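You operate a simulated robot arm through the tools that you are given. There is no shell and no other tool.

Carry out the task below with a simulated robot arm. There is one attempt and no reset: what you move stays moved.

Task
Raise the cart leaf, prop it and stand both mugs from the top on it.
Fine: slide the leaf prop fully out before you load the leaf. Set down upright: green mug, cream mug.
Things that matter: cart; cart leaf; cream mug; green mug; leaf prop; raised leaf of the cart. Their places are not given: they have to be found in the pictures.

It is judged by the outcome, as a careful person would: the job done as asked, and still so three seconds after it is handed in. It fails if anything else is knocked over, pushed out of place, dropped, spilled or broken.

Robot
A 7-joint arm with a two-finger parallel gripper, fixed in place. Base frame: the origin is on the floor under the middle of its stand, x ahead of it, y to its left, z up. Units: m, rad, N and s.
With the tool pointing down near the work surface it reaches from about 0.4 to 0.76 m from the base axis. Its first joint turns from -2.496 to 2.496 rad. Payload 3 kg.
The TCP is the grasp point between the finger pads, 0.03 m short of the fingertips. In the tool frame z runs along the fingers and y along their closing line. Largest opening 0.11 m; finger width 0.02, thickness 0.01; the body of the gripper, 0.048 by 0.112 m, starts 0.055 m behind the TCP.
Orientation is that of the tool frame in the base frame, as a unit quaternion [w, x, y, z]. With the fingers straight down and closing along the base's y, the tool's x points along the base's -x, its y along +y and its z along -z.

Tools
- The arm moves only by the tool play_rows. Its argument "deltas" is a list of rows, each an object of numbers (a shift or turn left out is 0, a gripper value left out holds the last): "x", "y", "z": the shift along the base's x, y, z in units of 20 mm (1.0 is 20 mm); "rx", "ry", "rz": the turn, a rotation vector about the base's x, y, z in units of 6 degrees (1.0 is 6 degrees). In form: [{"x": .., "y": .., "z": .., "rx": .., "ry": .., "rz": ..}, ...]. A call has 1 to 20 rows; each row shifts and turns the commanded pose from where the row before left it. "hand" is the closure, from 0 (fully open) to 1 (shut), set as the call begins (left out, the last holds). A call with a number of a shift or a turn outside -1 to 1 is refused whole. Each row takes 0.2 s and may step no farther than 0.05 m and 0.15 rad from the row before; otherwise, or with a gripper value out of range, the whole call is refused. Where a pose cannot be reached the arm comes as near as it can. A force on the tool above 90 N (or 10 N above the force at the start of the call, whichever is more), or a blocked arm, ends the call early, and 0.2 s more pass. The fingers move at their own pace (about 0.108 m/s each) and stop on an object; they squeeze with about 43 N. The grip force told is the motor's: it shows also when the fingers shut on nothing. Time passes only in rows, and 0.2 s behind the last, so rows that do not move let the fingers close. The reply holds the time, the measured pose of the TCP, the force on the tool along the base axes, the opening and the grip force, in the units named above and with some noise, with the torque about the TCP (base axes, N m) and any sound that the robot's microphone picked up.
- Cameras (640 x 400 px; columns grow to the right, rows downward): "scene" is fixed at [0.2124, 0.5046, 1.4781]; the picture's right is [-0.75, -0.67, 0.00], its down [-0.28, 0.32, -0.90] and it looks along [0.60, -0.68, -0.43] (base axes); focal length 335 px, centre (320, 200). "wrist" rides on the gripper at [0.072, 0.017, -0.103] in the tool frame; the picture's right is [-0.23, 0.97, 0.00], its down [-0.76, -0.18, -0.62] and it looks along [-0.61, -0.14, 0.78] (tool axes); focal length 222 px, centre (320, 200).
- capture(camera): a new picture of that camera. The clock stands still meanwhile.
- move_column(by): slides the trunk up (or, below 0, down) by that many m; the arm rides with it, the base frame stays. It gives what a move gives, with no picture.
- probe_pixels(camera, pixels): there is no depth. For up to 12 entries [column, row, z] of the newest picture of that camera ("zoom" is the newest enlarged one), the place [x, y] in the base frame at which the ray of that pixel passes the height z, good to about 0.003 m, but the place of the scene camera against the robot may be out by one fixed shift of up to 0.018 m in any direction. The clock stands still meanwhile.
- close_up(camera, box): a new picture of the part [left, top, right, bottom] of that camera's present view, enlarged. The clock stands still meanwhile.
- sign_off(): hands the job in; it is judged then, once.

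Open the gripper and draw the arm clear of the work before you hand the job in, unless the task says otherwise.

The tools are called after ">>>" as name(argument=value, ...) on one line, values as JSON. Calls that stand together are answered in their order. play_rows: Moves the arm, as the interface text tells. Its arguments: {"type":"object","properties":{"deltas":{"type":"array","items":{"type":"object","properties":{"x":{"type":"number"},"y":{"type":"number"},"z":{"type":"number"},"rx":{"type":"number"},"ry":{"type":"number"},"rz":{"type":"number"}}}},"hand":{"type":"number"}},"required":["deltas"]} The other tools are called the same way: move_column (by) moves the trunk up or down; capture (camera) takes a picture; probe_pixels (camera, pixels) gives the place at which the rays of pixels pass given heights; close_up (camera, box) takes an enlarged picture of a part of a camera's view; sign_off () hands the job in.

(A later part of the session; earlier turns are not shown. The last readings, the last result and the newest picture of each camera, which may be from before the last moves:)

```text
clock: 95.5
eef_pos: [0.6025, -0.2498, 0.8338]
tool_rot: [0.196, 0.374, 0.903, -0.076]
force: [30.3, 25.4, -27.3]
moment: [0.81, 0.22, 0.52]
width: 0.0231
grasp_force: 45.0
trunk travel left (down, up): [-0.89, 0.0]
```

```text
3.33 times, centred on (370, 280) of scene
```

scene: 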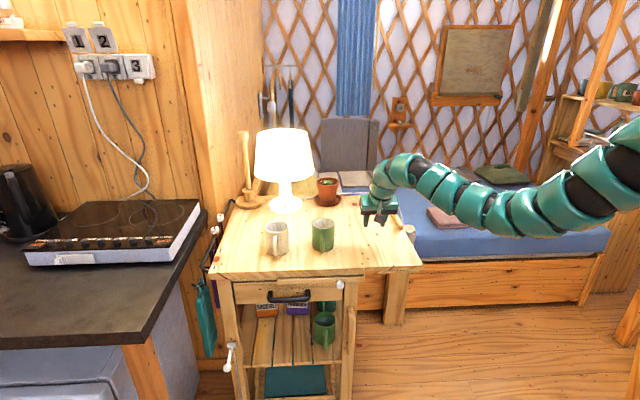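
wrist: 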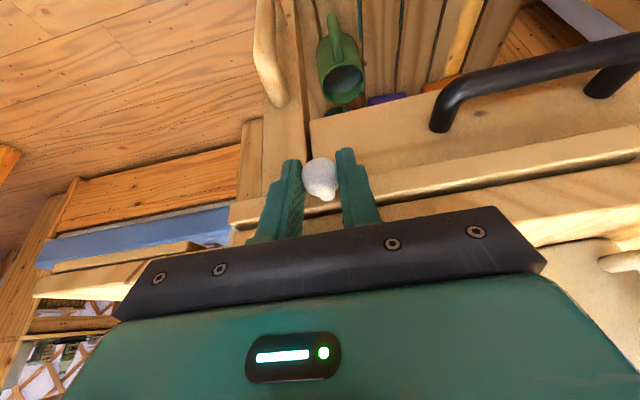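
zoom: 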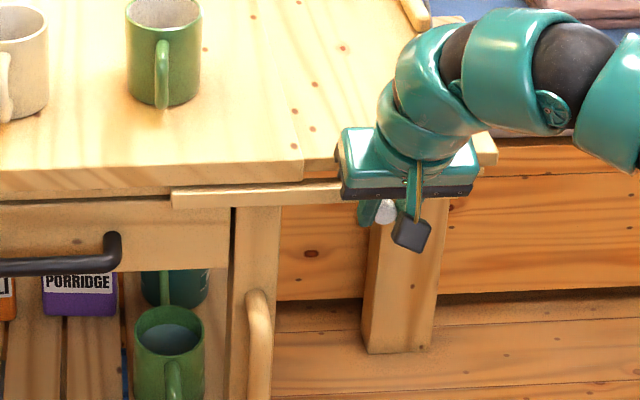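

Resistance rose to 39 N along the slide at 14.8 cm travel. I pause to see whether it settles, and look closely at the prop and leaf from the scene.

>>> play_rows(deltas=[{}, {}])

>>> close_up(camera="scene", box=[340, 240, 430, 300])

>>> capture(camera="wrist")

```text
clock: 96.1
eef_pos: [0.6019, -0.2507, 0.8342]
tool_rot: [0.197, 0.375, 0.903, -0.076]
force: [52.0, 44.2, -18.4]
moment: [0.4, -0.79, 0.78]
width: 0.0228
grasp_force: 45.4
trunk travel left (down, up): [-0.89, 0.0]
```

```text
6.67 times, centred on (385, 270) of scene
```

zoom: 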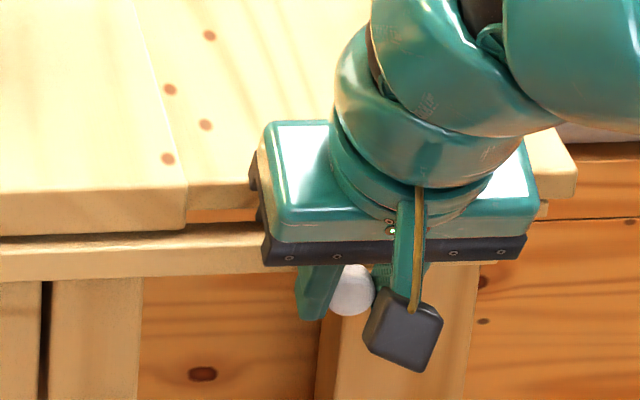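

```text
taken
```

wrist: 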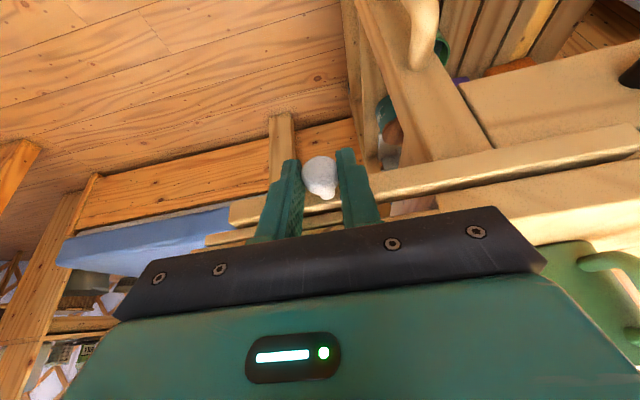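

The knob is steady at 14.9 cm of travel against about 68 N, which is a hard end stop. I ease the command back to relieve the force, then check.

>>> play_rows(deltas=[{"x": 0.22, "y": 0.22}, {}])

```text
clock: 96.7
eef_pos: [0.6035, -0.2502, 0.8326]
tool_rot: [0.195, 0.376, 0.902, -0.081]
force: [34.4, 29.9, 3.7]
moment: [1.22, 0.26, 0.45]
width: 0.0229
grasp_force: 45.4
trunk travel left (down, up): [-0.89, 0.0]
```

Still 45 N at the stop with the position unchanged. I relieve a bit more and open the fingers.

>>> play_rows(deltas=[{"x": 0.16, "y": 0.16}])

>>> play_rows(deltas=[{}, {}], hand=0.36)

```text
clock: 97.1
eef_pos: [0.6012, -0.25, 0.8333]
tool_rot: [0.195, 0.378, 0.901, -0.084]
force: [19.1, 20.7, 17.1]
moment: [0.82, 0.12, 0.37]
width: 0.0228
grasp_force: 45.2
trunk travel left (down, up): [-0.89, 0.0]
```

```text
clock: 97.7
eef_pos: [0.6038, -0.2513, 0.8322]
tool_rot: [0.196, 0.376, 0.902, -0.082]
force: [0.4, -0.1, 0.6]
moment: [-0.02, 0.01, 0.0]
width: 0.0705
grasp_force: 0.2
trunk travel left (down, up): [-0.89, 0.0]
```

Released with zero force. I retract along the tool axis, away from the leaf front, and look.

>>> play_rows(deltas=[{"x": -0.29, "y": 0.29, "z": 0.91}, {"x": -0.29, "y": 0.29, "z": 0.91}, {"x": -0.29, "y": 0.29, "z": 0.91}, {"x": -0.29, "y": 0.29, "z": 0.91}, {"x": -0.29, "y": 0.29, "z": 0.6}])

>>> capture(camera="wrist")

>>> close_up(camera="scene", box=[290, 220, 450, 340])

```text
clock: 98.9
eef_pos: [0.5764, -0.2205, 0.9184]
tool_rot: [0.197, 0.376, 0.902, -0.08]
force: [0.0, 0.7, -0.4]
moment: [0.0, 0.01, 0.0]
width: 0.0704
grasp_force: 0.0
trunk travel left (down, up): [-0.89, 0.0]
```

```text
taken
```

wrist: 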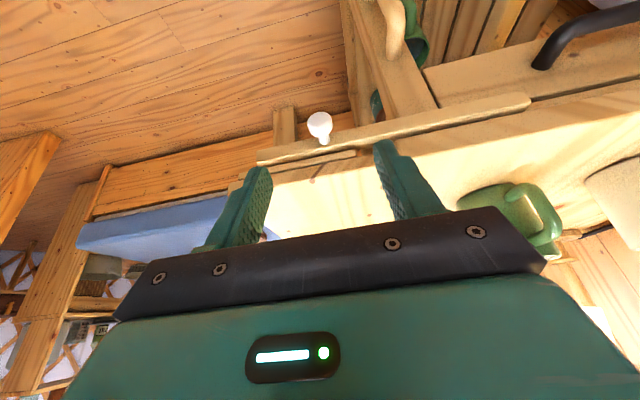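

```text
3.33 times, centred on (370, 280) of scene
```

zoom: 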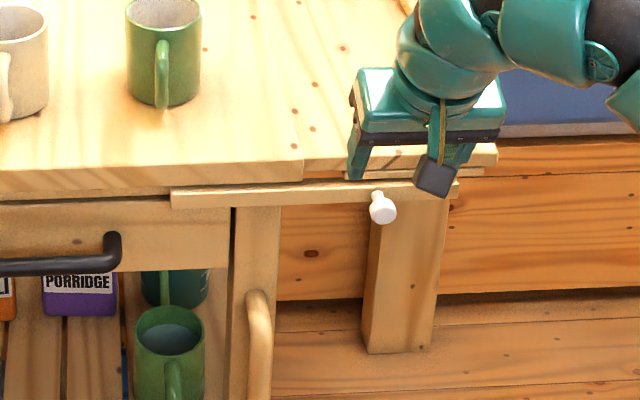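

The prop is out: its bar now runs from (172,195) to (460,185) in the enlarged view. I look closer at the bar's contact with the leaf.

>>> close_up(camera="scene", box=[340, 255, 430, 300])

>>> close_up(camera="wrist", box=[230, 80, 410, 200])

```text
7.11 times, centred on (385, 278) of scene
```

zoom: 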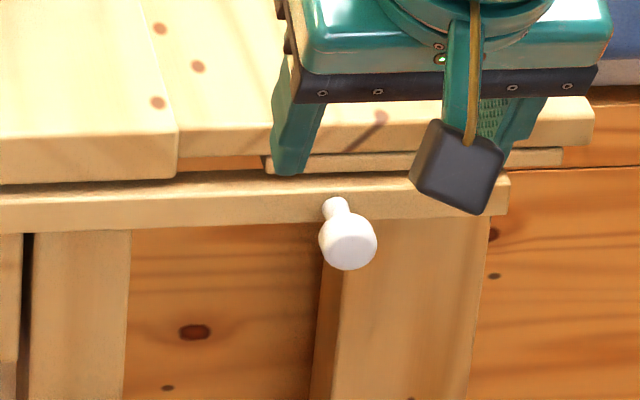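

```text
3.33 times, centred on (320, 140) of wrist
```

zoom: 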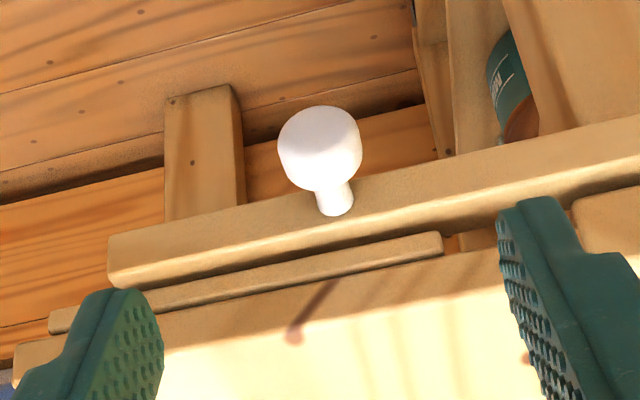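

The prop lies fully extended under the leaf edge. Next are the mugs: I move in front of the cart (clear of its front edge) to view both mugs with the wrist camera.

>>> play_rows(deltas=[{"x": 0.323, "y": 0.96, "z": 0.04}, {"x": 0.323, "y": 0.96, "z": 0.04}, {"x": 0.323, "y": 0.96, "z": 0.04}, {"x": 0.323, "y": 0.96, "z": 0.04}, {"x": 0.323, "y": 0.96, "z": 0.04}, {"x": 0.323, "y": 0.96, "z": 0.04}, {"x": 0.323, "y": 0.96, "z": 0.04}, {"x": 0.323, "y": 0.96, "z": 0.04}, {"x": 0.323, "y": 0.96, "z": 0.04}, {"x": 0.323, "y": 0.96, "z": 0.04}, {"x": 0.323, "y": 0.96, "z": 0.04}, {"x": 0.323, "y": 0.96, "z": 0.04}, {"x": 0.323, "y": 0.96, "z": 0.04}], hand=0)

>>> capture(camera="wrist")

>>> capture(camera="scene")

```text
clock: 101.7
eef_pos: [0.659, 0.0296, 0.9292]
tool_rot: [0.196, 0.377, 0.902, -0.08]
force: [0.4, 0.2, 0.0]
moment: [0.0, -0.02, -0.01]
width: 0.1101
grasp_force: 0.0
trunk travel left (down, up): [-0.89, 0.0]
```

```text
taken
```

wrist: 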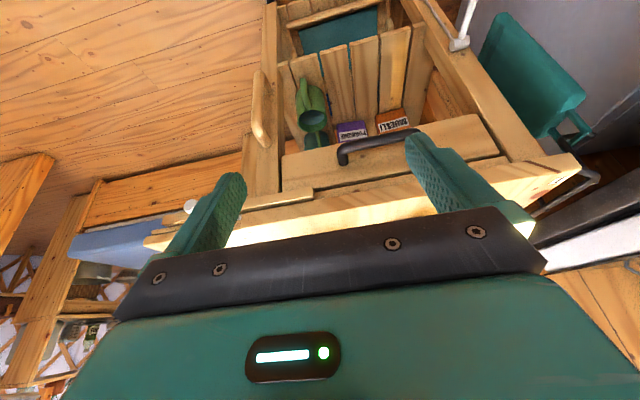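

```text
taken
```

scene: 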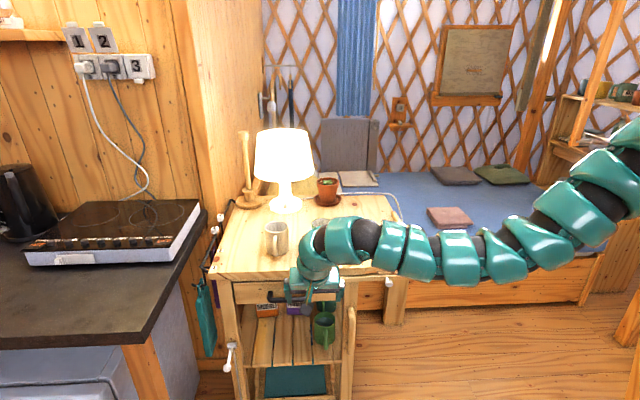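

The gripper hides the mugs from here. I go forward in front of the cart and up to get a view from above-front of both mugs.

>>> play_rows(deltas=[{"x": 1}, {"x": 1}, {"x": 1}, {"x": 1}, {"x": 1}, {"x": 1, "z": 0.9}, {"x": 1, "z": 0.9}, {"x": 1, "z": 0.9}, {"x": 1, "z": 0.9}, {"x": 1, "z": 0.9}, {"z": 1}, {"z": 1}, {"z": 1}, {"z": 1}, {"z": 1}])

>>> capture(camera="wrist")

```text
clock: 104.9
eef_pos: [0.7722, 0.0246, 1.0977]
tool_rot: [0.196, 0.377, 0.902, -0.08]
force: [0.2, -0.3, 0.7]
moment: [-0.03, -0.02, -0.02]
width: 0.11
grasp_force: 0.0
out of reach, approached as far as the arm can: row 5, 6, 7, 8, 9, 10
trunk travel left (down, up): [-0.89, 0.0]
```

```text
taken
```

wrist: 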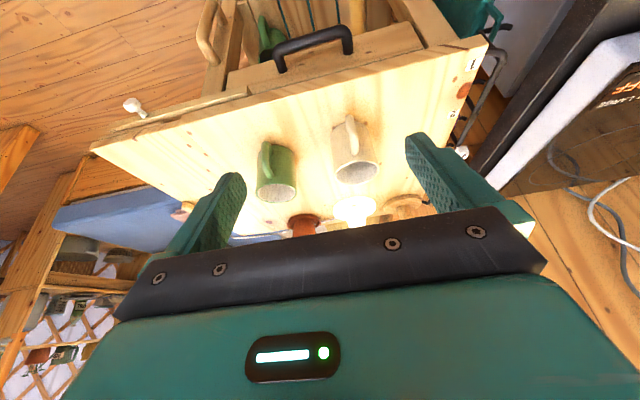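

Both mugs are visible: green around (275,172), cream around (354,152), handles toward the front. I enlarge to measure them.

>>> close_up(camera="wrist", box=[230, 100, 410, 220])

```text
3.33 times, centred on (320, 160) of wrist
```

zoom: 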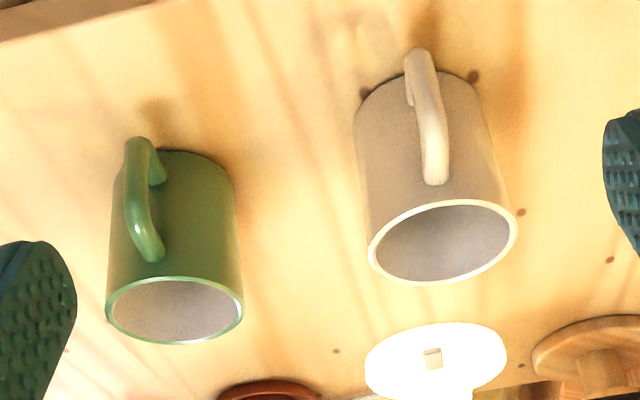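

I probe the rim centres (green (276,193), cream (357,173)) and estimated base centres (green (277,154), cream (350,132)).

>>> probe_pixels(camera="wrist", pixels=[[276.3, 193, 0.93], [276.3, 193, 0.94], [276.3, 193, 0.95], [277.4, 154.3, 0.85], [356.8, 172.6, 0.93], [356.8, 172.6, 0.94], [356.8, 172.6, 0.95], [349.7, 132, 0.85], [255.7, 195, 0.94], [296.9, 190, 0.94], [334.4, 178.6, 0.94], [379.2, 166.6, 0.94]])

```text
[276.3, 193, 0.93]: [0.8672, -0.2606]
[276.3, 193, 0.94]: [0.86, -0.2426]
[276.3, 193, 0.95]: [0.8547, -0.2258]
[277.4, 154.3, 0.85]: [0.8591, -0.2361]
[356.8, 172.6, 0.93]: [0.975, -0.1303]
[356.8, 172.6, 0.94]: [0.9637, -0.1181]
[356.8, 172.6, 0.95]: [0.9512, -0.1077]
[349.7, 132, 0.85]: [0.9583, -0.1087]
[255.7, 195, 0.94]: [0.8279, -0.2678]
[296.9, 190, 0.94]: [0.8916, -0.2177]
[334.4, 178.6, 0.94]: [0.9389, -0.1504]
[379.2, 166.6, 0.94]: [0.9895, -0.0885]
```

Green mug: centre ≈(0.858,-0.238), rim z≈0.943, diameter ≈0.08. Cream mug: centre ≈(0.958,-0.111). The present tool orientation puts the fingers beside the handle direction, so I keep it and move to a pre-grasp above the green mug.

>>> play_rows(deltas=[{"x": 0.2375, "y": -0.975, "z": -0.2}, {"x": 0.2375, "y": -0.975, "z": -0.2}, {"x": 0.2375, "y": -0.975, "z": -0.4}, {"x": 0.2375, "y": -0.975, "z": -0.4}, {"x": 0.2375, "y": -0.975, "z": -0.4}, {"x": 0.2375, "y": -0.975, "z": -0.4}, {"x": 0.2375, "y": -0.975, "z": -0.4}, {"x": 0.2375, "y": -0.975, "z": -0.4}, {"x": 0.2375, "y": -0.975, "z": -0.4}, {"x": 0.2375, "y": -0.975, "z": -0.4}, {"x": 0.2375, "y": -0.975, "z": -0.4}, {"x": 0.2375, "y": -0.975, "z": -0.4}])

>>> capture(camera="wrist")

```text
clock: 107.5
eef_pos: [0.8316, -0.2119, 1.0101]
tool_rot: [0.196, 0.376, 0.902, -0.08]
force: [0.0, 0.2, -0.9]
moment: [0.0, 0.01, 0.02]
width: 0.1101
grasp_force: 0.0
trunk travel left (down, up): [-0.89, 0.0]
```

```text
taken
```

wrist: 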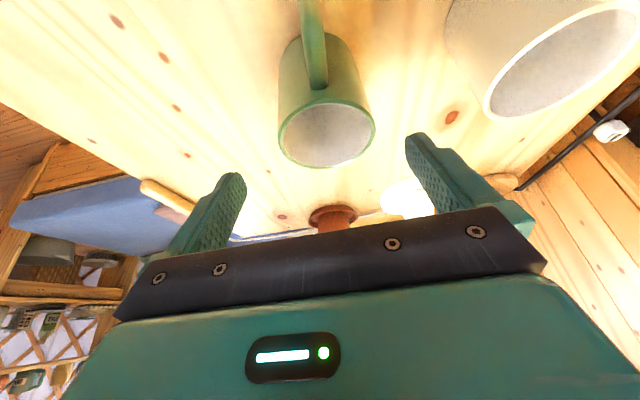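

The green mug's rim is centred at (327,135) between the fingers' lines. I probe it for a final check of its centre.

>>> probe_pixels(camera="wrist", pixels=[[327, 135, 0.94], [327, 135, 0.945], [279, 141, 0.943], [375, 128, 0.943], [327, 103, 0.943], [328, 167, 0.943]])

```text
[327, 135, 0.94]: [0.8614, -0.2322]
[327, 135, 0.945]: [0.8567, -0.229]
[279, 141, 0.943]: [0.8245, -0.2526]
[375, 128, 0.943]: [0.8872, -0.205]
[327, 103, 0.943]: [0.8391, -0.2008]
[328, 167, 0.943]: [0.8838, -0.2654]
```

The mug centre is about (0.859,-0.232). I descend onto it along the slanted tool axis to z=0.915.

>>> play_rows(deltas=[{"x": 0.274, "y": -0.201, "z": -0.95}, {"x": 0.274, "y": -0.201, "z": -0.95}, {"x": 0.274, "y": -0.201, "z": -0.95}, {"x": 0.274, "y": -0.201, "z": -0.95}, {"x": 0.274, "y": -0.201, "z": -0.95}])

>>> capture(camera="wrist")

>>> close_up(camera="scene", box=[250, 180, 410, 300])

```text
clock: 108.7
eef_pos: [0.8167, -0.2136, 0.9597]
tool_rot: [0.196, 0.376, 0.902, -0.08]
force: [0.9, 0.0, 0.1]
moment: [-0.01, 0.04, 0.0]
width: 0.11
grasp_force: 0.1
out of reach, approached as far as the arm can: row 1, 2, 3, 4, 5
trunk travel left (down, up): [-0.89, 0.0]
```

```text
taken
```

wrist: 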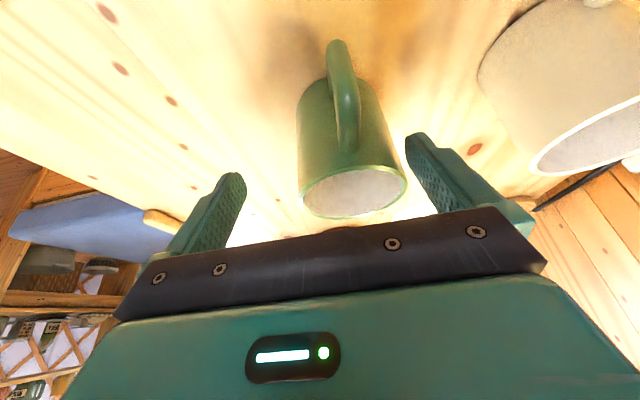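

```text
3.33 times, centred on (330, 240) of scene
```

zoom: 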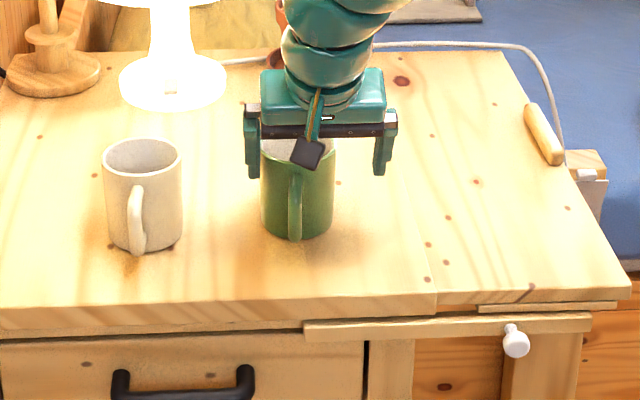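

The reach ends here at this trunk height. I raise the arm, then will lower the trunk so the mug comes within reach; first the arm goes up clear of the mug.

>>> play_rows(deltas=[{"z": 1, "x": 0.1}, {"z": 1, "x": 0.1}, {"z": 1, "x": 0.2, "y": -0.1}, {"z": 1, "x": 0.2, "y": -0.1}, {"z": 1, "x": 0.2, "y": -0.1}, {"z": 1, "x": 0.2, "y": -0.1}, {"z": 1, "x": 0.2, "y": -0.1}])

```text
clock: 110.3
eef_pos: [0.8412, -0.2251, 1.1016]
tool_rot: [0.197, 0.376, 0.902, -0.08]
force: [0.3, 0.1, -0.2]
moment: [0.02, -0.02, 0.01]
width: 0.1099
grasp_force: 0.0
trunk travel left (down, up): [-0.89, 0.0]
```

Now the TCP is almost above the mug. I fine-adjust so the fingers are centred across the mug before lowering the trunk.

>>> play_rows(deltas=[{"x": 0.4, "y": 0.06}])

>>> capture(camera="wrist")

```text
clock: 110.7
eef_pos: [0.8489, -0.2237, 1.0992]
tool_rot: [0.195, 0.376, 0.902, -0.082]
force: [-0.4, -0.7, 0.6]
moment: [-0.03, 0.0, -0.03]
width: 0.1098
grasp_force: 0.1
trunk travel left (down, up): [-0.89, 0.0]
```

```text
taken
```

wrist: 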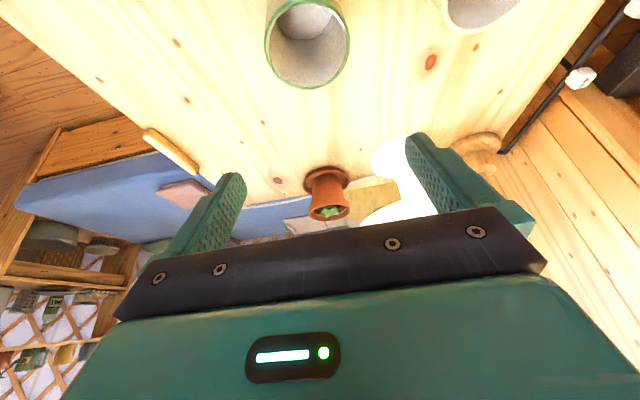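

From here the rim is centred near (307,43). I probe it again for the centre.

>>> probe_pixels(camera="wrist", pixels=[[307, 43, 0.943], [265, 48, 0.943], [349, 38, 0.943], [304, 1, 0.943], [309, 87, 0.943]])

```text
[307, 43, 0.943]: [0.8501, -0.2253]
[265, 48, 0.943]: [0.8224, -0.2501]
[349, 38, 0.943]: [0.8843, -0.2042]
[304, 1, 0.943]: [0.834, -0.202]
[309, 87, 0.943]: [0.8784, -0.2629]
```

Centre ≈(0.857,-0.231); the fingers are centred across it. I lower the trunk by 0.15 m so the fingertips come down just around the rim.

>>> move_column(by=-0.15)

>>> capture(camera="wrist")

```text
clock: 112.4
eef_pos: [0.8492, -0.2232, 0.9511]
tool_rot: [0.197, 0.376, 0.902, -0.08]
force: [0.3, -0.5, 0.8]
moment: [-0.02, 0.02, 0.02]
width: 0.1097
grasp_force: 0.1
trunk travel left (down, up): [-0.74, 0.15]
```

```text
taken
```

wrist: 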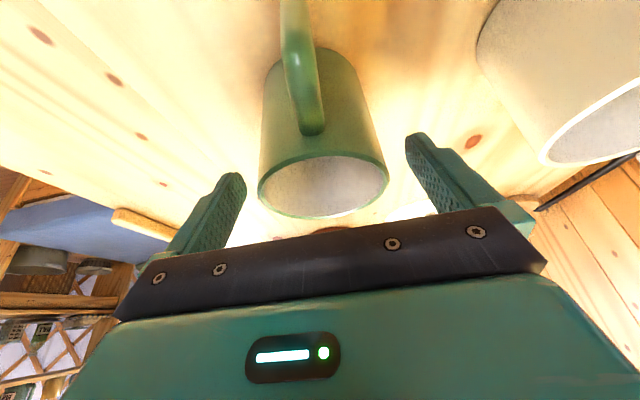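

The mug is centred between the fingers. I descend the last 3.6 cm.

>>> play_rows(deltas=[{"x": 0.195, "y": -0.195, "z": -0.9}, {"x": 0.195, "y": -0.195, "z": -0.9}])

>>> capture(camera="wrist")

```text
clock: 113.0
eef_pos: [0.8552, -0.2282, 0.9136]
tool_rot: [0.197, 0.376, 0.902, -0.079]
force: [-0.9, -0.5, 0.4]
moment: [-0.01, -0.01, -0.01]
width: 0.11
grasp_force: 0.0
trunk travel left (down, up): [-0.74, 0.15]
```

```text
taken
```

wrist: 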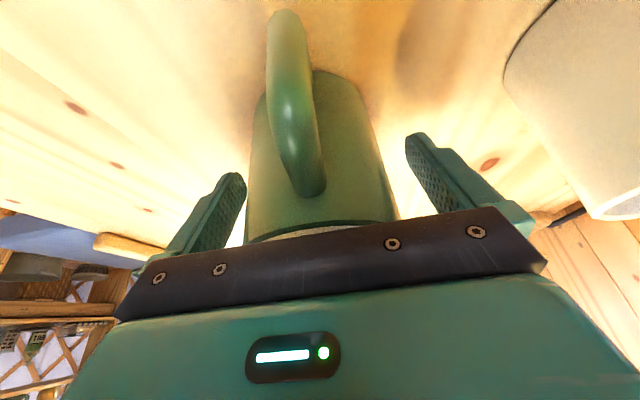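

The mug is between the fingers without contact. I close the hand on it.

>>> play_rows(deltas=[{}, {}, {}], hand=1)

```text
clock: 113.8
eef_pos: [0.8553, -0.2297, 0.9142]
tool_rot: [0.196, 0.376, 0.902, -0.08]
force: [0.2, -0.2, 1.7]
moment: [-0.14, 0.16, -0.03]
width: 0.0725
grasp_force: 43.3
trunk travel left (down, up): [-0.74, 0.15]
```

Gripped (width 0.0725 m). I lift it straight up with the trunk by 0.10 m and check.

>>> move_column(by=0.1)

>>> capture(camera="scene")

>>> capture(camera="wrist")

```text
clock: 115.2
eef_pos: [0.8542, -0.2289, 1.0156]
tool_rot: [0.196, 0.377, 0.902, -0.08]
force: [0.6, -0.9, -3.2]
moment: [0.02, -0.03, -0.05]
width: 0.0727
grasp_force: 42.9
trunk travel left (down, up): [-0.84, 0.05]
```

```text
taken
```

scene: 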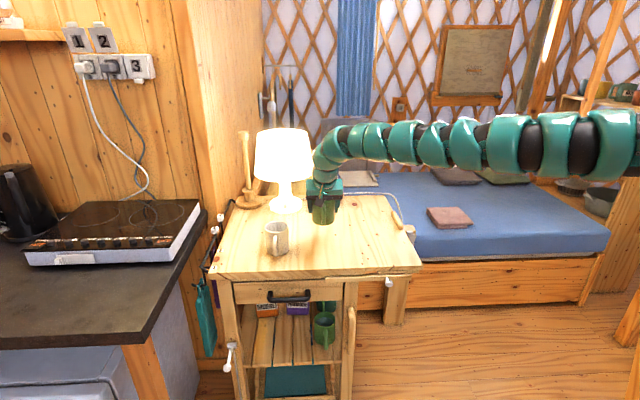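

```text
taken
```

wrist: 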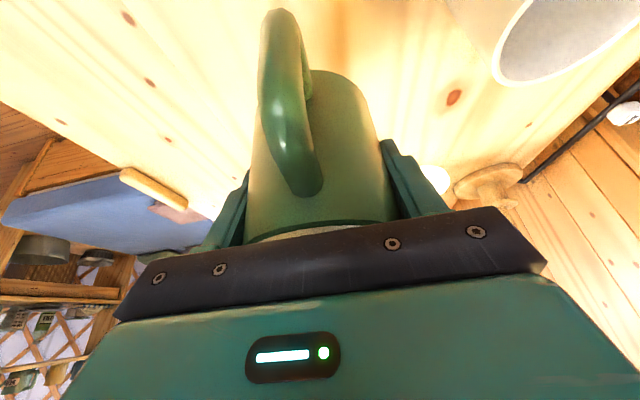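

The mug is lifted cleanly (about 3 N load). I raise the trunk the last 5 cm, keeping the same arm posture.

>>> move_column(by=0.05)

```text
clock: 116.1
eef_pos: [0.856, -0.2292, 1.0626]
tool_rot: [0.195, 0.377, 0.902, -0.08]
force: [0.2, -0.1, -2.2]
moment: [0.02, -0.02, -0.02]
width: 0.0723
grasp_force: 42.8
trunk travel left (down, up): [-0.89, 0.0]
```

Now I carry the mug over to the leaf spot near (0.704,-0.371), stopping about 3 cm above the surface.

>>> play_rows(deltas=[{"x": -0.9525, "y": -0.8875, "z": -0.735}, {"x": -0.9525, "y": -0.8875, "z": -0.735}, {"x": -0.9525, "y": -0.8875, "z": -0.735}, {"x": -0.9525, "y": -0.8875, "z": -0.735}, {"x": -0.9525, "y": -0.8875, "z": -0.735}, {"x": -0.9525, "y": -0.8875, "z": -0.735}, {"x": -0.9525, "y": -0.8875, "z": -0.735}, {"x": -0.9525, "y": -0.8875, "z": -0.735}])

>>> capture(camera="wrist")

>>> close_up(camera="scene", box=[290, 180, 450, 300])

```text
clock: 117.9
eef_pos: [0.7022, -0.373, 0.9467]
tool_rot: [0.197, 0.376, 0.902, -0.079]
force: [0.0, -0.3, -2.5]
moment: [0.0, 0.0, 0.0]
width: 0.0726
grasp_force: 42.8
trunk travel left (down, up): [-0.89, 0.0]
```

```text
taken
```

wrist: 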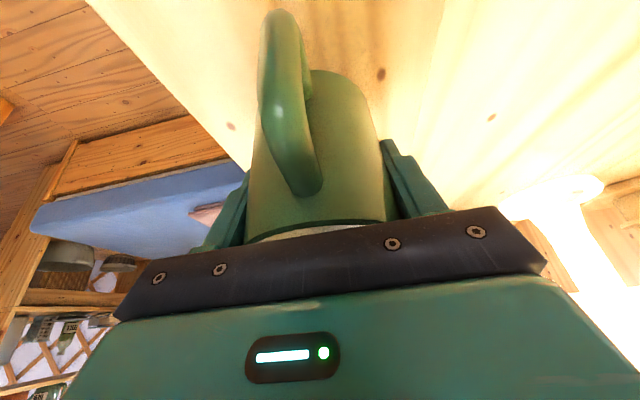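

```text
3.33 times, centred on (370, 240) of scene
```

zoom: 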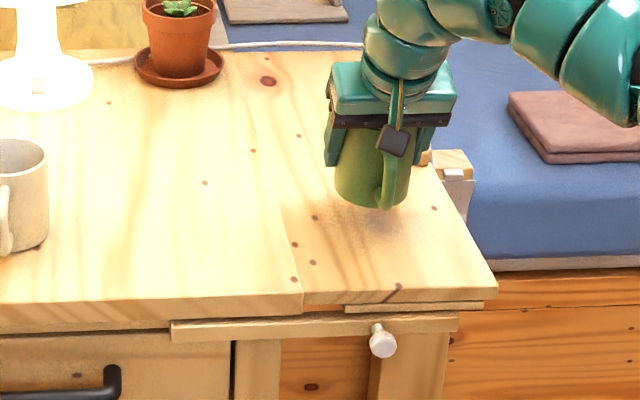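

The mug hangs over the leaf, about 3 cm up, upright. I lower it gently.

>>> play_rows(deltas=[{"z": -0.4}, {"z": -0.4}, {"z": -0.4}])

>>> play_rows(deltas=[{"z": -0.2}, {"z": -0.1}])

```text
clock: 118.7
eef_pos: [0.7024, -0.372, 0.9221]
tool_rot: [0.196, 0.377, 0.902, -0.08]
force: [0.9, -0.4, -1.9]
moment: [-0.04, 0.01, -0.01]
width: 0.0723
grasp_force: 42.9
trunk travel left (down, up): [-0.89, 0.0]
```

```text
clock: 119.3
eef_pos: [0.7029, -0.3715, 0.9159]
tool_rot: [0.196, 0.377, 0.902, -0.08]
force: [-0.1, -0.3, -2.9]
moment: [-0.04, 0.01, 0.03]
width: 0.0726
grasp_force: 43.4
trunk travel left (down, up): [-0.89, 0.0]
```

Still carrying the mug's weight (-2.9 N) at z=0.916. I continue down in 2 mm steps until contact shows.

>>> play_rows(deltas=[{"z": -0.1}, {}])

>>> play_rows(deltas=[{"z": -0.1}, {}])

>>> close_up(camera="scene", box=[340, 200, 430, 270])

```text
clock: 119.9
eef_pos: [0.7028, -0.3722, 0.9149]
tool_rot: [0.195, 0.376, 0.902, -0.079]
force: [0.2, 0.5, -2.4]
moment: [-0.01, -0.04, 0.01]
width: 0.0721
grasp_force: 43.5
trunk travel left (down, up): [-0.89, 0.0]
```

```text
clock: 120.5
eef_pos: [0.7024, -0.3721, 0.9147]
tool_rot: [0.196, 0.376, 0.902, -0.081]
force: [0.6, 0.4, 0.5]
moment: [-0.1, -0.02, -0.02]
width: 0.0723
grasp_force: 43.1
trunk travel left (down, up): [-0.89, 0.0]
```

```text
5.71 times, centred on (385, 235) of scene
```

zoom: 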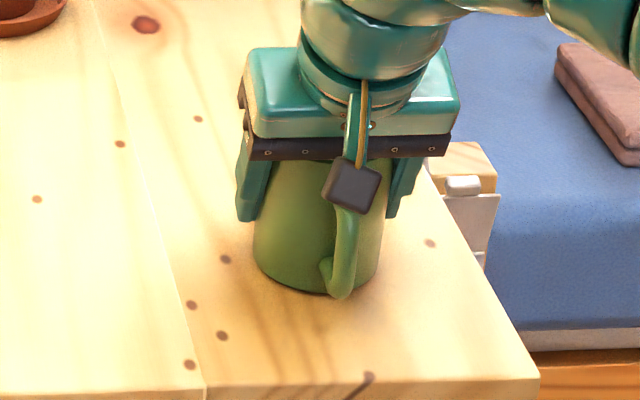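

The load has gone to zero: the mug is touching the leaf at z≈0.914. I ease 1 mm more and open the fingers.

>>> play_rows(deltas=[{"z": -0.06}, {}])

>>> play_rows(deltas=[{}, {}, {}], hand=0)

>>> capture(camera="wrist")

```text
clock: 121.1
eef_pos: [0.7022, -0.3731, 0.9129]
tool_rot: [0.197, 0.377, 0.902, -0.08]
force: [-1.1, -0.9, 4.5]
moment: [0.07, -0.09, -0.02]
width: 0.0721
grasp_force: 43.0
trunk travel left (down, up): [-0.89, 0.0]
```

```text
clock: 121.9
eef_pos: [0.7031, -0.3715, 0.9115]
tool_rot: [0.196, 0.377, 0.902, -0.081]
force: [0.3, 0.0, -0.1]
moment: [0.01, 0.0, 0.0]
width: 0.11
grasp_force: 0.0
trunk travel left (down, up): [-0.89, 0.0]
```

```text
taken
```

wrist: 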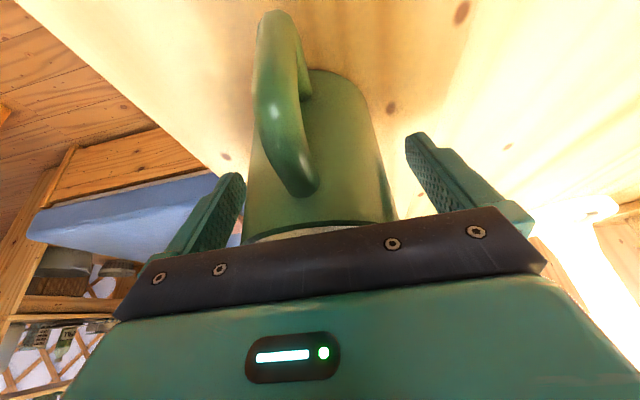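

The green mug stands on the leaf. I raise the open hand straight up until the fingertips clear the rim.

>>> play_rows(deltas=[{"z": 0.9}, {"z": 0.9}, {"z": 0.9}, {"z": 0.9}, {"z": 0.3}])

>>> close_up(camera="scene", box=[290, 180, 450, 300])

```text
clock: 123.1
eef_pos: [0.7023, -0.3696, 0.9886]
tool_rot: [0.195, 0.376, 0.902, -0.079]
force: [-0.5, 0.3, -0.4]
moment: [0.01, 0.02, -0.03]
width: 0.1102
grasp_force: 0.1
trunk travel left (down, up): [-0.89, 0.0]
```

```text
3.33 times, centred on (370, 240) of scene
```

zoom: 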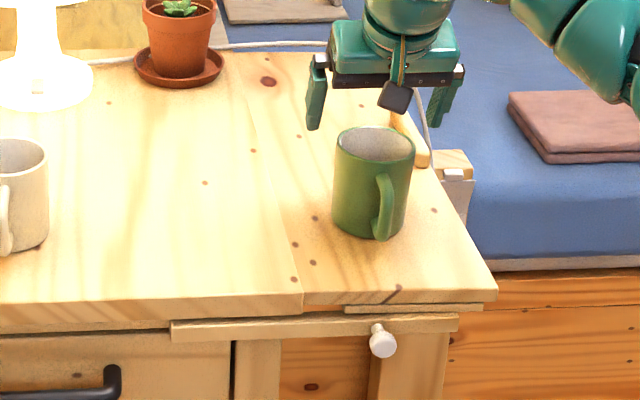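

The green mug stands upright on the leaf. I move up and over the cart top, away from it, toward the cream mug side.

>>> play_rows(deltas=[{"x": 0.6, "y": 0.7, "z": 0.6}, {"x": 0.8, "y": 0.95, "z": 0.7}, {"x": 0.85, "y": 0.95, "z": 0.7}, {"x": 0.85, "y": 0.95, "z": 0.7}, {"x": 0.85, "y": 0.95, "z": 0.7}, {"x": 0.85, "y": 0.95, "z": 0.7}, {"x": 0.9, "y": 0.5, "z": 0.8}, {"x": 0.9, "y": 0.5, "z": 0.8}, {"x": 0.9, "y": 0.5, "z": 0.8}, {"x": 0.9, "y": 0.5, "z": 0.8}])

```text
clock: 125.3
eef_pos: [0.8696, -0.2204, 1.1365]
tool_rot: [0.196, 0.375, 0.903, -0.08]
force: [0.0, -0.4, -1.1]
moment: [-0.03, -0.06, -0.02]
width: 0.1102
grasp_force: 0.0
trunk travel left (down, up): [-0.89, 0.0]
```

I continue up and outward while turning the tool (yaw 20°, tilt 10° more) for the cream mug, which is farther from the base.

>>> play_rows(deltas=[{"x": 0.4, "y": 0.5, "z": 1, "rz": 0.833}, {"x": 0.4, "y": 0.5, "z": 1, "rz": 0.833}, {"x": 0.4, "y": 0.5, "z": 1, "rz": 0.833}, {"x": 0.4, "y": 0.5, "z": 1, "rz": 0.833}, {"x": 0.9, "y": 0.9, "z": 0.3, "rx": -0.352, "ry": -0.755}, {"x": 0.9, "y": 0.9, "z": 0.3, "rx": -0.352, "ry": -0.755}, {"x": 0.5, "y": 0.8, "z": 1}, {"x": 0.5, "y": 0.8, "z": 1}])

>>> capture(camera="wrist")

```text
clock: 127.1
eef_pos: [0.9129, -0.1425, 1.2325]
tool_rot: [0.262, 0.212, 0.94, -0.057]
force: [-0.2, -0.4, 0.1]
moment: [-0.02, 0.0, -0.06]
width: 0.1098
grasp_force: 0.0
out of reach, approached as far as the arm can: row 4, 6, 7, 8
trunk travel left (down, up): [-0.89, 0.0]
```

```text
taken
```

wrist: 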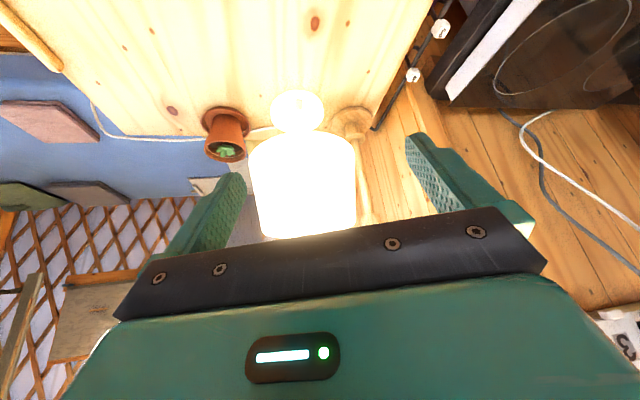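

This orientation ends its reach at (0.913,-0.143). The arm's effective shoulder seems offset to the right, so I lean the tool more (about 50° from vertical) to reach the cream mug while staying high above it.

>>> play_rows(deltas=[{"x": 0.4, "y": 0.3, "z": 0.2, "rx": -0.27, "ry": -0.743, "rz": 0.417}, {"x": 0.5, "y": 0.4, "z": 0.2, "rx": -0.27, "ry": -0.743, "rz": 0.417}, {"x": 0.6, "y": 0.4, "z": 0.2, "rx": -0.27, "ry": -0.743, "rz": 0.417}, {"x": 0.7, "y": 0.45, "z": 0.2, "rx": -0.27, "ry": -0.743, "rz": 0.417}])

```text
clock: 128.1
eef_pos: [0.9581, -0.1099, 1.2486]
tool_rot: [0.421, 0.12, 0.898, -0.054]
force: [-0.1, 0.9, -1.2]
moment: [-0.01, 0.0, 0.02]
width: 0.1103
grasp_force: 0.0
trunk travel left (down, up): [-0.89, 0.0]
```

Reached: TCP (0.958,-0.110,1.249), tool leaning 50°, closing axis level. I lower the trunk by 0.25 m so the tips are just above the cream mug's rim, then check with the camera.

>>> move_column(by=-0.25)

>>> capture(camera="wrist")

>>> capture(camera="scene")

```text
clock: 130.7
eef_pos: [0.9583, -0.1118, 0.9982]
tool_rot: [0.419, 0.12, 0.898, -0.053]
force: [0.2, -0.2, 0.3]
moment: [0.0, 0.0, -0.02]
width: 0.1104
grasp_force: 0.1
trunk travel left (down, up): [-0.64, 0.25]
```

```text
taken
```

wrist: 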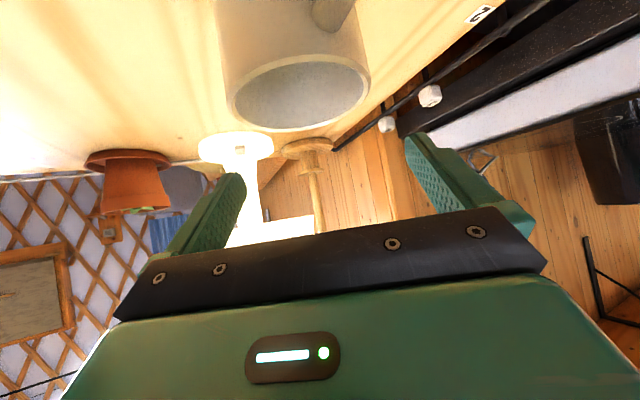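

```text
taken
```

scene: 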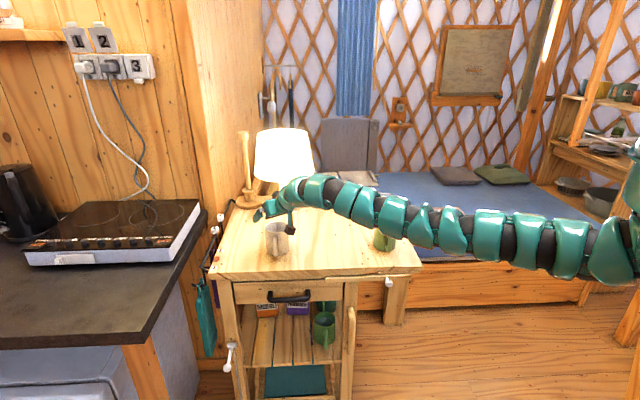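

The cream rim is centred about (298,92) in the wrist view, slightly left of the gripper's centre line. I probe its edges for the exact centre.

>>> probe_pixels(camera="wrist", pixels=[[229, 101, 0.945], [369, 83, 0.945], [298, 54, 0.945], [291, 131, 0.945], [298, 92, 0.945], [298, 92, 0.94]])

>>> close_up(camera="wrist", box=[200, 0, 400, 150])

```text
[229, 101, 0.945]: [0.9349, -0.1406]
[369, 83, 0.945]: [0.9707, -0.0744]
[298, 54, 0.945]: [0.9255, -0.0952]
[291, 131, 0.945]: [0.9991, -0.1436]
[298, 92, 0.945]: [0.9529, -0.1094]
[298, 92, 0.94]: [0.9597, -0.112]
```

```text
2.67 times, centred on (300, 75) of wrist
```

zoom: 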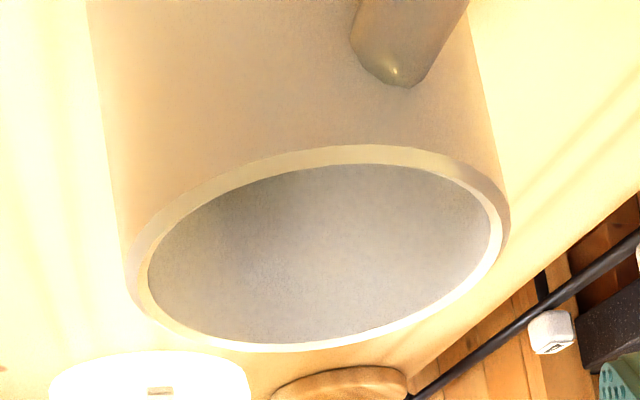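

The rim centre comes out at about (0.9575,-0.112), within a millimetre of the TCP, and the handle (toward the front, at the upper right) is clear of both fingers. I lower the trunk 7.7 cm to grasp height.

>>> move_column(by=-0.077)

>>> capture(camera="wrist")

>>> close_up(camera="scene", box=[220, 170, 360, 280])

```text
clock: 131.8
eef_pos: [0.9583, -0.1105, 0.9226]
tool_rot: [0.42, 0.121, 0.898, -0.054]
force: [0.2, 0.9, 2.5]
moment: [0.16, 0.18, -0.01]
width: 0.1101
grasp_force: 0.1
trunk travel left (down, up): [-0.563, 0.327]
```

```text
taken
```

wrist: 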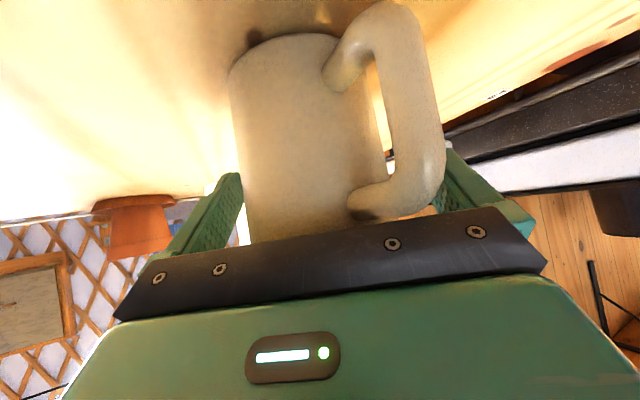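

```text
3.64 times, centred on (290, 225) of scene
```

zoom: 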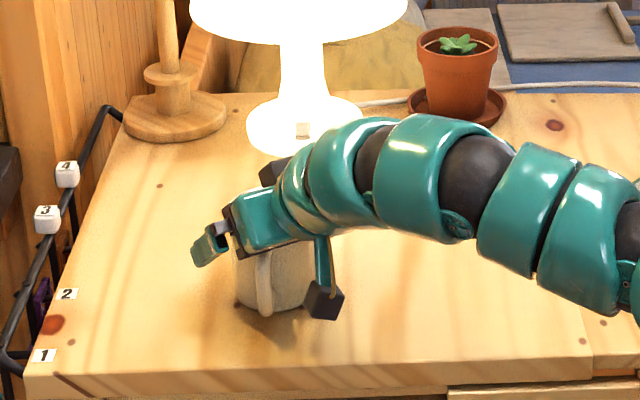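

A small upward force (2.5 N) and moment suggest light contact of the palm with the rim. I raise 4 mm and check.

>>> play_rows(deltas=[{"z": 0.2}, {}])

>>> close_up(camera="wrist", box=[200, 60, 480, 260])

```text
clock: 132.4
eef_pos: [0.9572, -0.1102, 0.9245]
tool_rot: [0.419, 0.12, 0.898, -0.054]
force: [-0.5, -0.3, -0.6]
moment: [-0.02, -0.05, 0.03]
width: 0.1097
grasp_force: 0.0
trunk travel left (down, up): [-0.563, 0.327]
```

```text
2.00 times, centred on (340, 160) of wrist
```

zoom: 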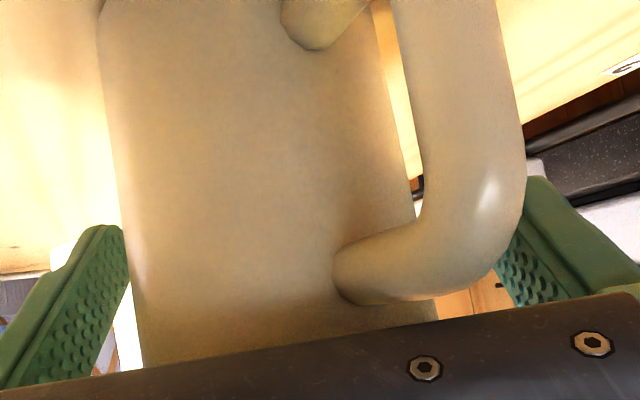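

Contact is gone at z=0.9245. The handle lies well in front of the right finger's path, so I close the hand.

>>> play_rows(deltas=[{}, {}, {}], hand=1)

>>> capture(camera="wrist")

```text
clock: 133.2
eef_pos: [0.9579, -0.11, 0.9255]
tool_rot: [0.421, 0.119, 0.898, -0.053]
force: [-0.4, -2.0, 0.1]
moment: [0.01, -0.01, -0.01]
width: 0.0821
grasp_force: 42.7
trunk travel left (down, up): [-0.563, 0.327]
```

```text
taken
```

wrist: 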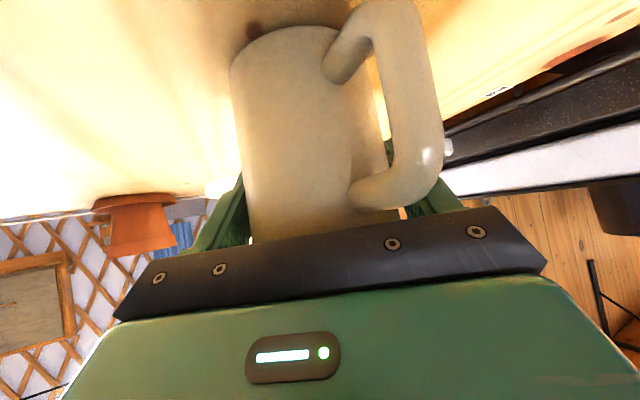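

Gripped at 0.082 m (the cream mug is a bit wider). I lift it straight up with the trunk.

>>> move_column(by=0.1)

>>> capture(camera="wrist")

>>> capture(camera="scene")

```text
clock: 134.5
eef_pos: [0.9583, -0.11, 1.0233]
tool_rot: [0.419, 0.12, 0.898, -0.054]
force: [0.2, 0.2, -2.7]
moment: [-0.02, 0.0, 0.03]
width: 0.0822
grasp_force: 43.1
trunk travel left (down, up): [-0.663, 0.227]
```

```text
taken
```

wrist: 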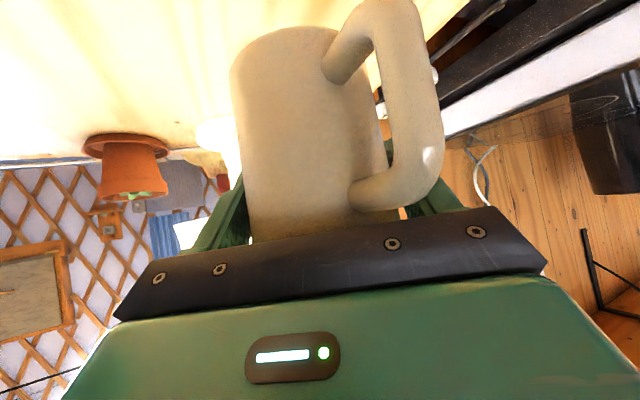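

```text
taken
```

scene: 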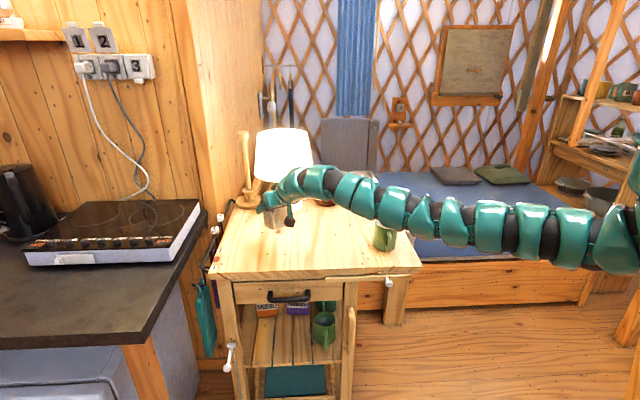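

The cream mug is lifted (2.7 N). I carry it along an outward arc toward the leaf, yawing 25° so the wrist camera keeps clear of the green mug; first half.

>>> play_rows(deltas=[{"x": -0.19, "y": -1, "rz": 0.208}, {"x": -0.19, "y": -1, "rz": 0.208}, {"x": -0.19, "y": -1, "rz": 0.208}, {"x": -0.19, "y": -1, "rz": 0.208}, {"x": -0.19, "y": -1, "rz": 0.208}, {"x": -0.19, "y": -1, "rz": 0.208}, {"x": -0.19, "y": -1, "rz": 0.208}, {"x": -0.19, "y": -1, "rz": 0.208}, {"x": -0.19, "y": -1, "rz": 0.208}, {"x": -0.19, "y": -1, "rz": 0.208}])

>>> capture(camera="scene")

```text
clock: 136.7
eef_pos: [0.9204, -0.3119, 1.0236]
tool_rot: [0.422, 0.022, 0.906, -0.007]
force: [-0.6, 0.4, -3.5]
moment: [-0.01, 0.0, -0.03]
width: 0.0823
grasp_force: 42.8
trunk travel left (down, up): [-0.663, 0.227]
```

```text
taken
```

scene: 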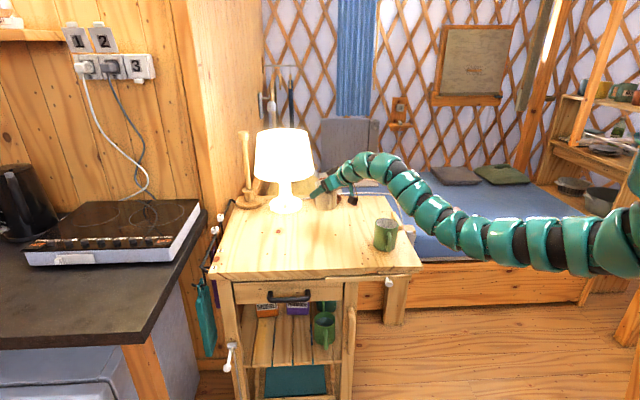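

On track at (0.920,-0.312). Now the second half toward (0.820,-0.488).

>>> play_rows(deltas=[{"x": -0.554, "y": -0.988, "rz": 0.231}, {"x": -0.554, "y": -0.988, "rz": 0.231}, {"x": -0.554, "y": -0.988, "rz": 0.231}, {"x": -0.554, "y": -0.988, "rz": 0.231}, {"x": -0.554, "y": -0.988, "rz": 0.231}, {"x": -0.554, "y": -0.988, "rz": 0.231}, {"x": -0.554, "y": -0.988, "rz": 0.231}, {"x": -0.554, "y": -0.988, "rz": 0.231}, {"x": -0.554, "y": -0.97, "rz": 0.231}])

>>> capture(camera="wrist")

>>> close_up(camera="scene", box=[290, 160, 450, 280])

```text
clock: 138.7
eef_pos: [0.8187, -0.488, 1.0245]
tool_rot: [0.422, -0.078, 0.902, 0.04]
force: [-1.1, -0.2, -2.8]
moment: [0.04, -0.05, -0.04]
width: 0.082
grasp_force: 42.3
trunk travel left (down, up): [-0.663, 0.227]
```

```text
taken
```

wrist: 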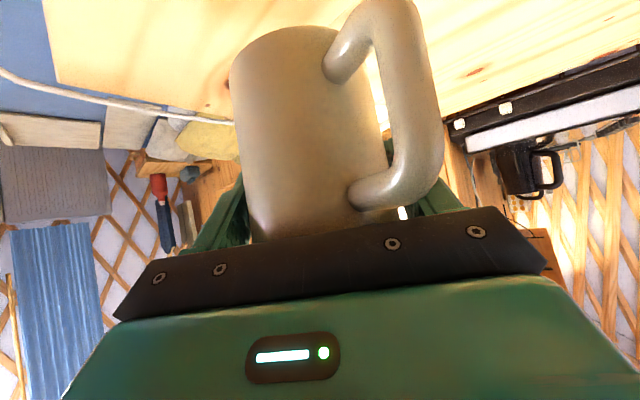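

```text
3.33 times, centred on (370, 220) of scene
```

zoom: 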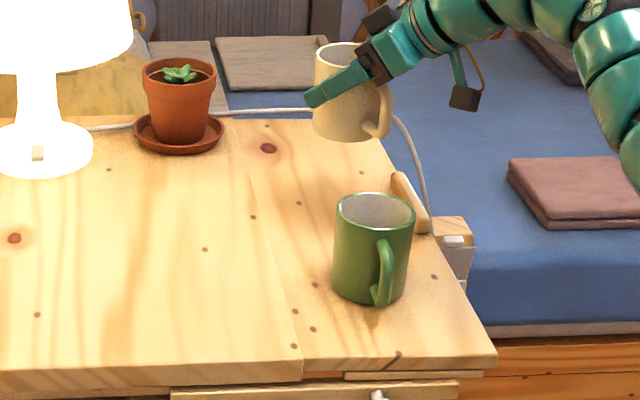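

The cream mug hangs upright over the leaf behind the green one. I lower with the trunk by 8.5 cm, leaving about 1.5 cm.

>>> move_column(by=-0.085)

>>> close_up(camera="scene", box=[310, 180, 430, 270])

```text
clock: 139.9
eef_pos: [0.8174, -0.4883, 0.9396]
tool_rot: [0.422, -0.078, 0.902, 0.04]
force: [0.7, 0.3, -3.9]
moment: [-0.01, -0.05, -0.01]
width: 0.0819
grasp_force: 43.1
trunk travel left (down, up): [-0.578, 0.312]
```

```text
4.44 times, centred on (370, 225) of scene
```

zoom: 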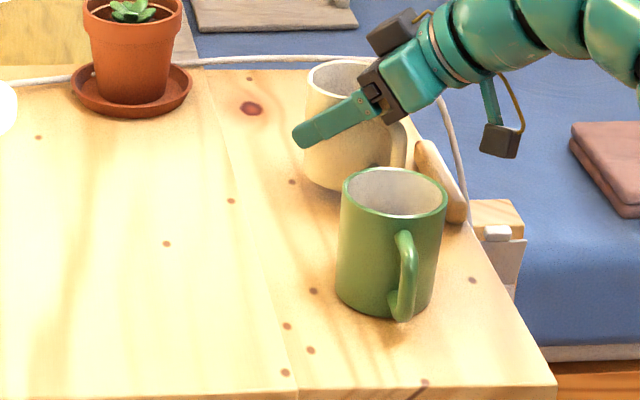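

The mug is about 1.5 cm above the leaf with clear space to the green mug and the lip. I lower it in small steps.

>>> play_rows(deltas=[{"z": -0.25}, {"z": -0.25}, {}])

>>> play_rows(deltas=[{"z": -0.12}, {}])

```text
clock: 140.7
eef_pos: [0.8184, -0.4887, 0.9312]
tool_rot: [0.421, -0.077, 0.903, 0.039]
force: [0.4, -0.2, -2.8]
moment: [0.03, -0.06, 0.01]
width: 0.0823
grasp_force: 43.5
trunk travel left (down, up): [-0.578, 0.312]
```

```text
clock: 141.3
eef_pos: [0.8187, -0.4874, 0.9282]
tool_rot: [0.421, -0.078, 0.903, 0.039]
force: [-0.1, 0.4, -1.7]
moment: [0.01, 0.01, -0.04]
width: 0.0823
grasp_force: 42.9
trunk travel left (down, up): [-0.578, 0.312]
```

Still carrying the mug at z=0.928. I continue in 2 mm steps.

>>> play_rows(deltas=[{"z": -0.1}, {}])

>>> play_rows(deltas=[{"z": -0.1}, {}])

```text
clock: 141.9
eef_pos: [0.8186, -0.4882, 0.9252]
tool_rot: [0.42, -0.078, 0.903, 0.04]
force: [0.2, 0.5, -2.5]
moment: [-0.04, -0.03, 0.0]
width: 0.0821
grasp_force: 43.0
trunk travel left (down, up): [-0.578, 0.312]
```

```text
clock: 142.5
eef_pos: [0.8175, -0.4871, 0.9238]
tool_rot: [0.421, -0.077, 0.903, 0.039]
force: [-0.2, 0.9, -1.1]
moment: [0.01, -0.04, 0.03]
width: 0.0821
grasp_force: 42.8
trunk travel left (down, up): [-0.578, 0.312]
```

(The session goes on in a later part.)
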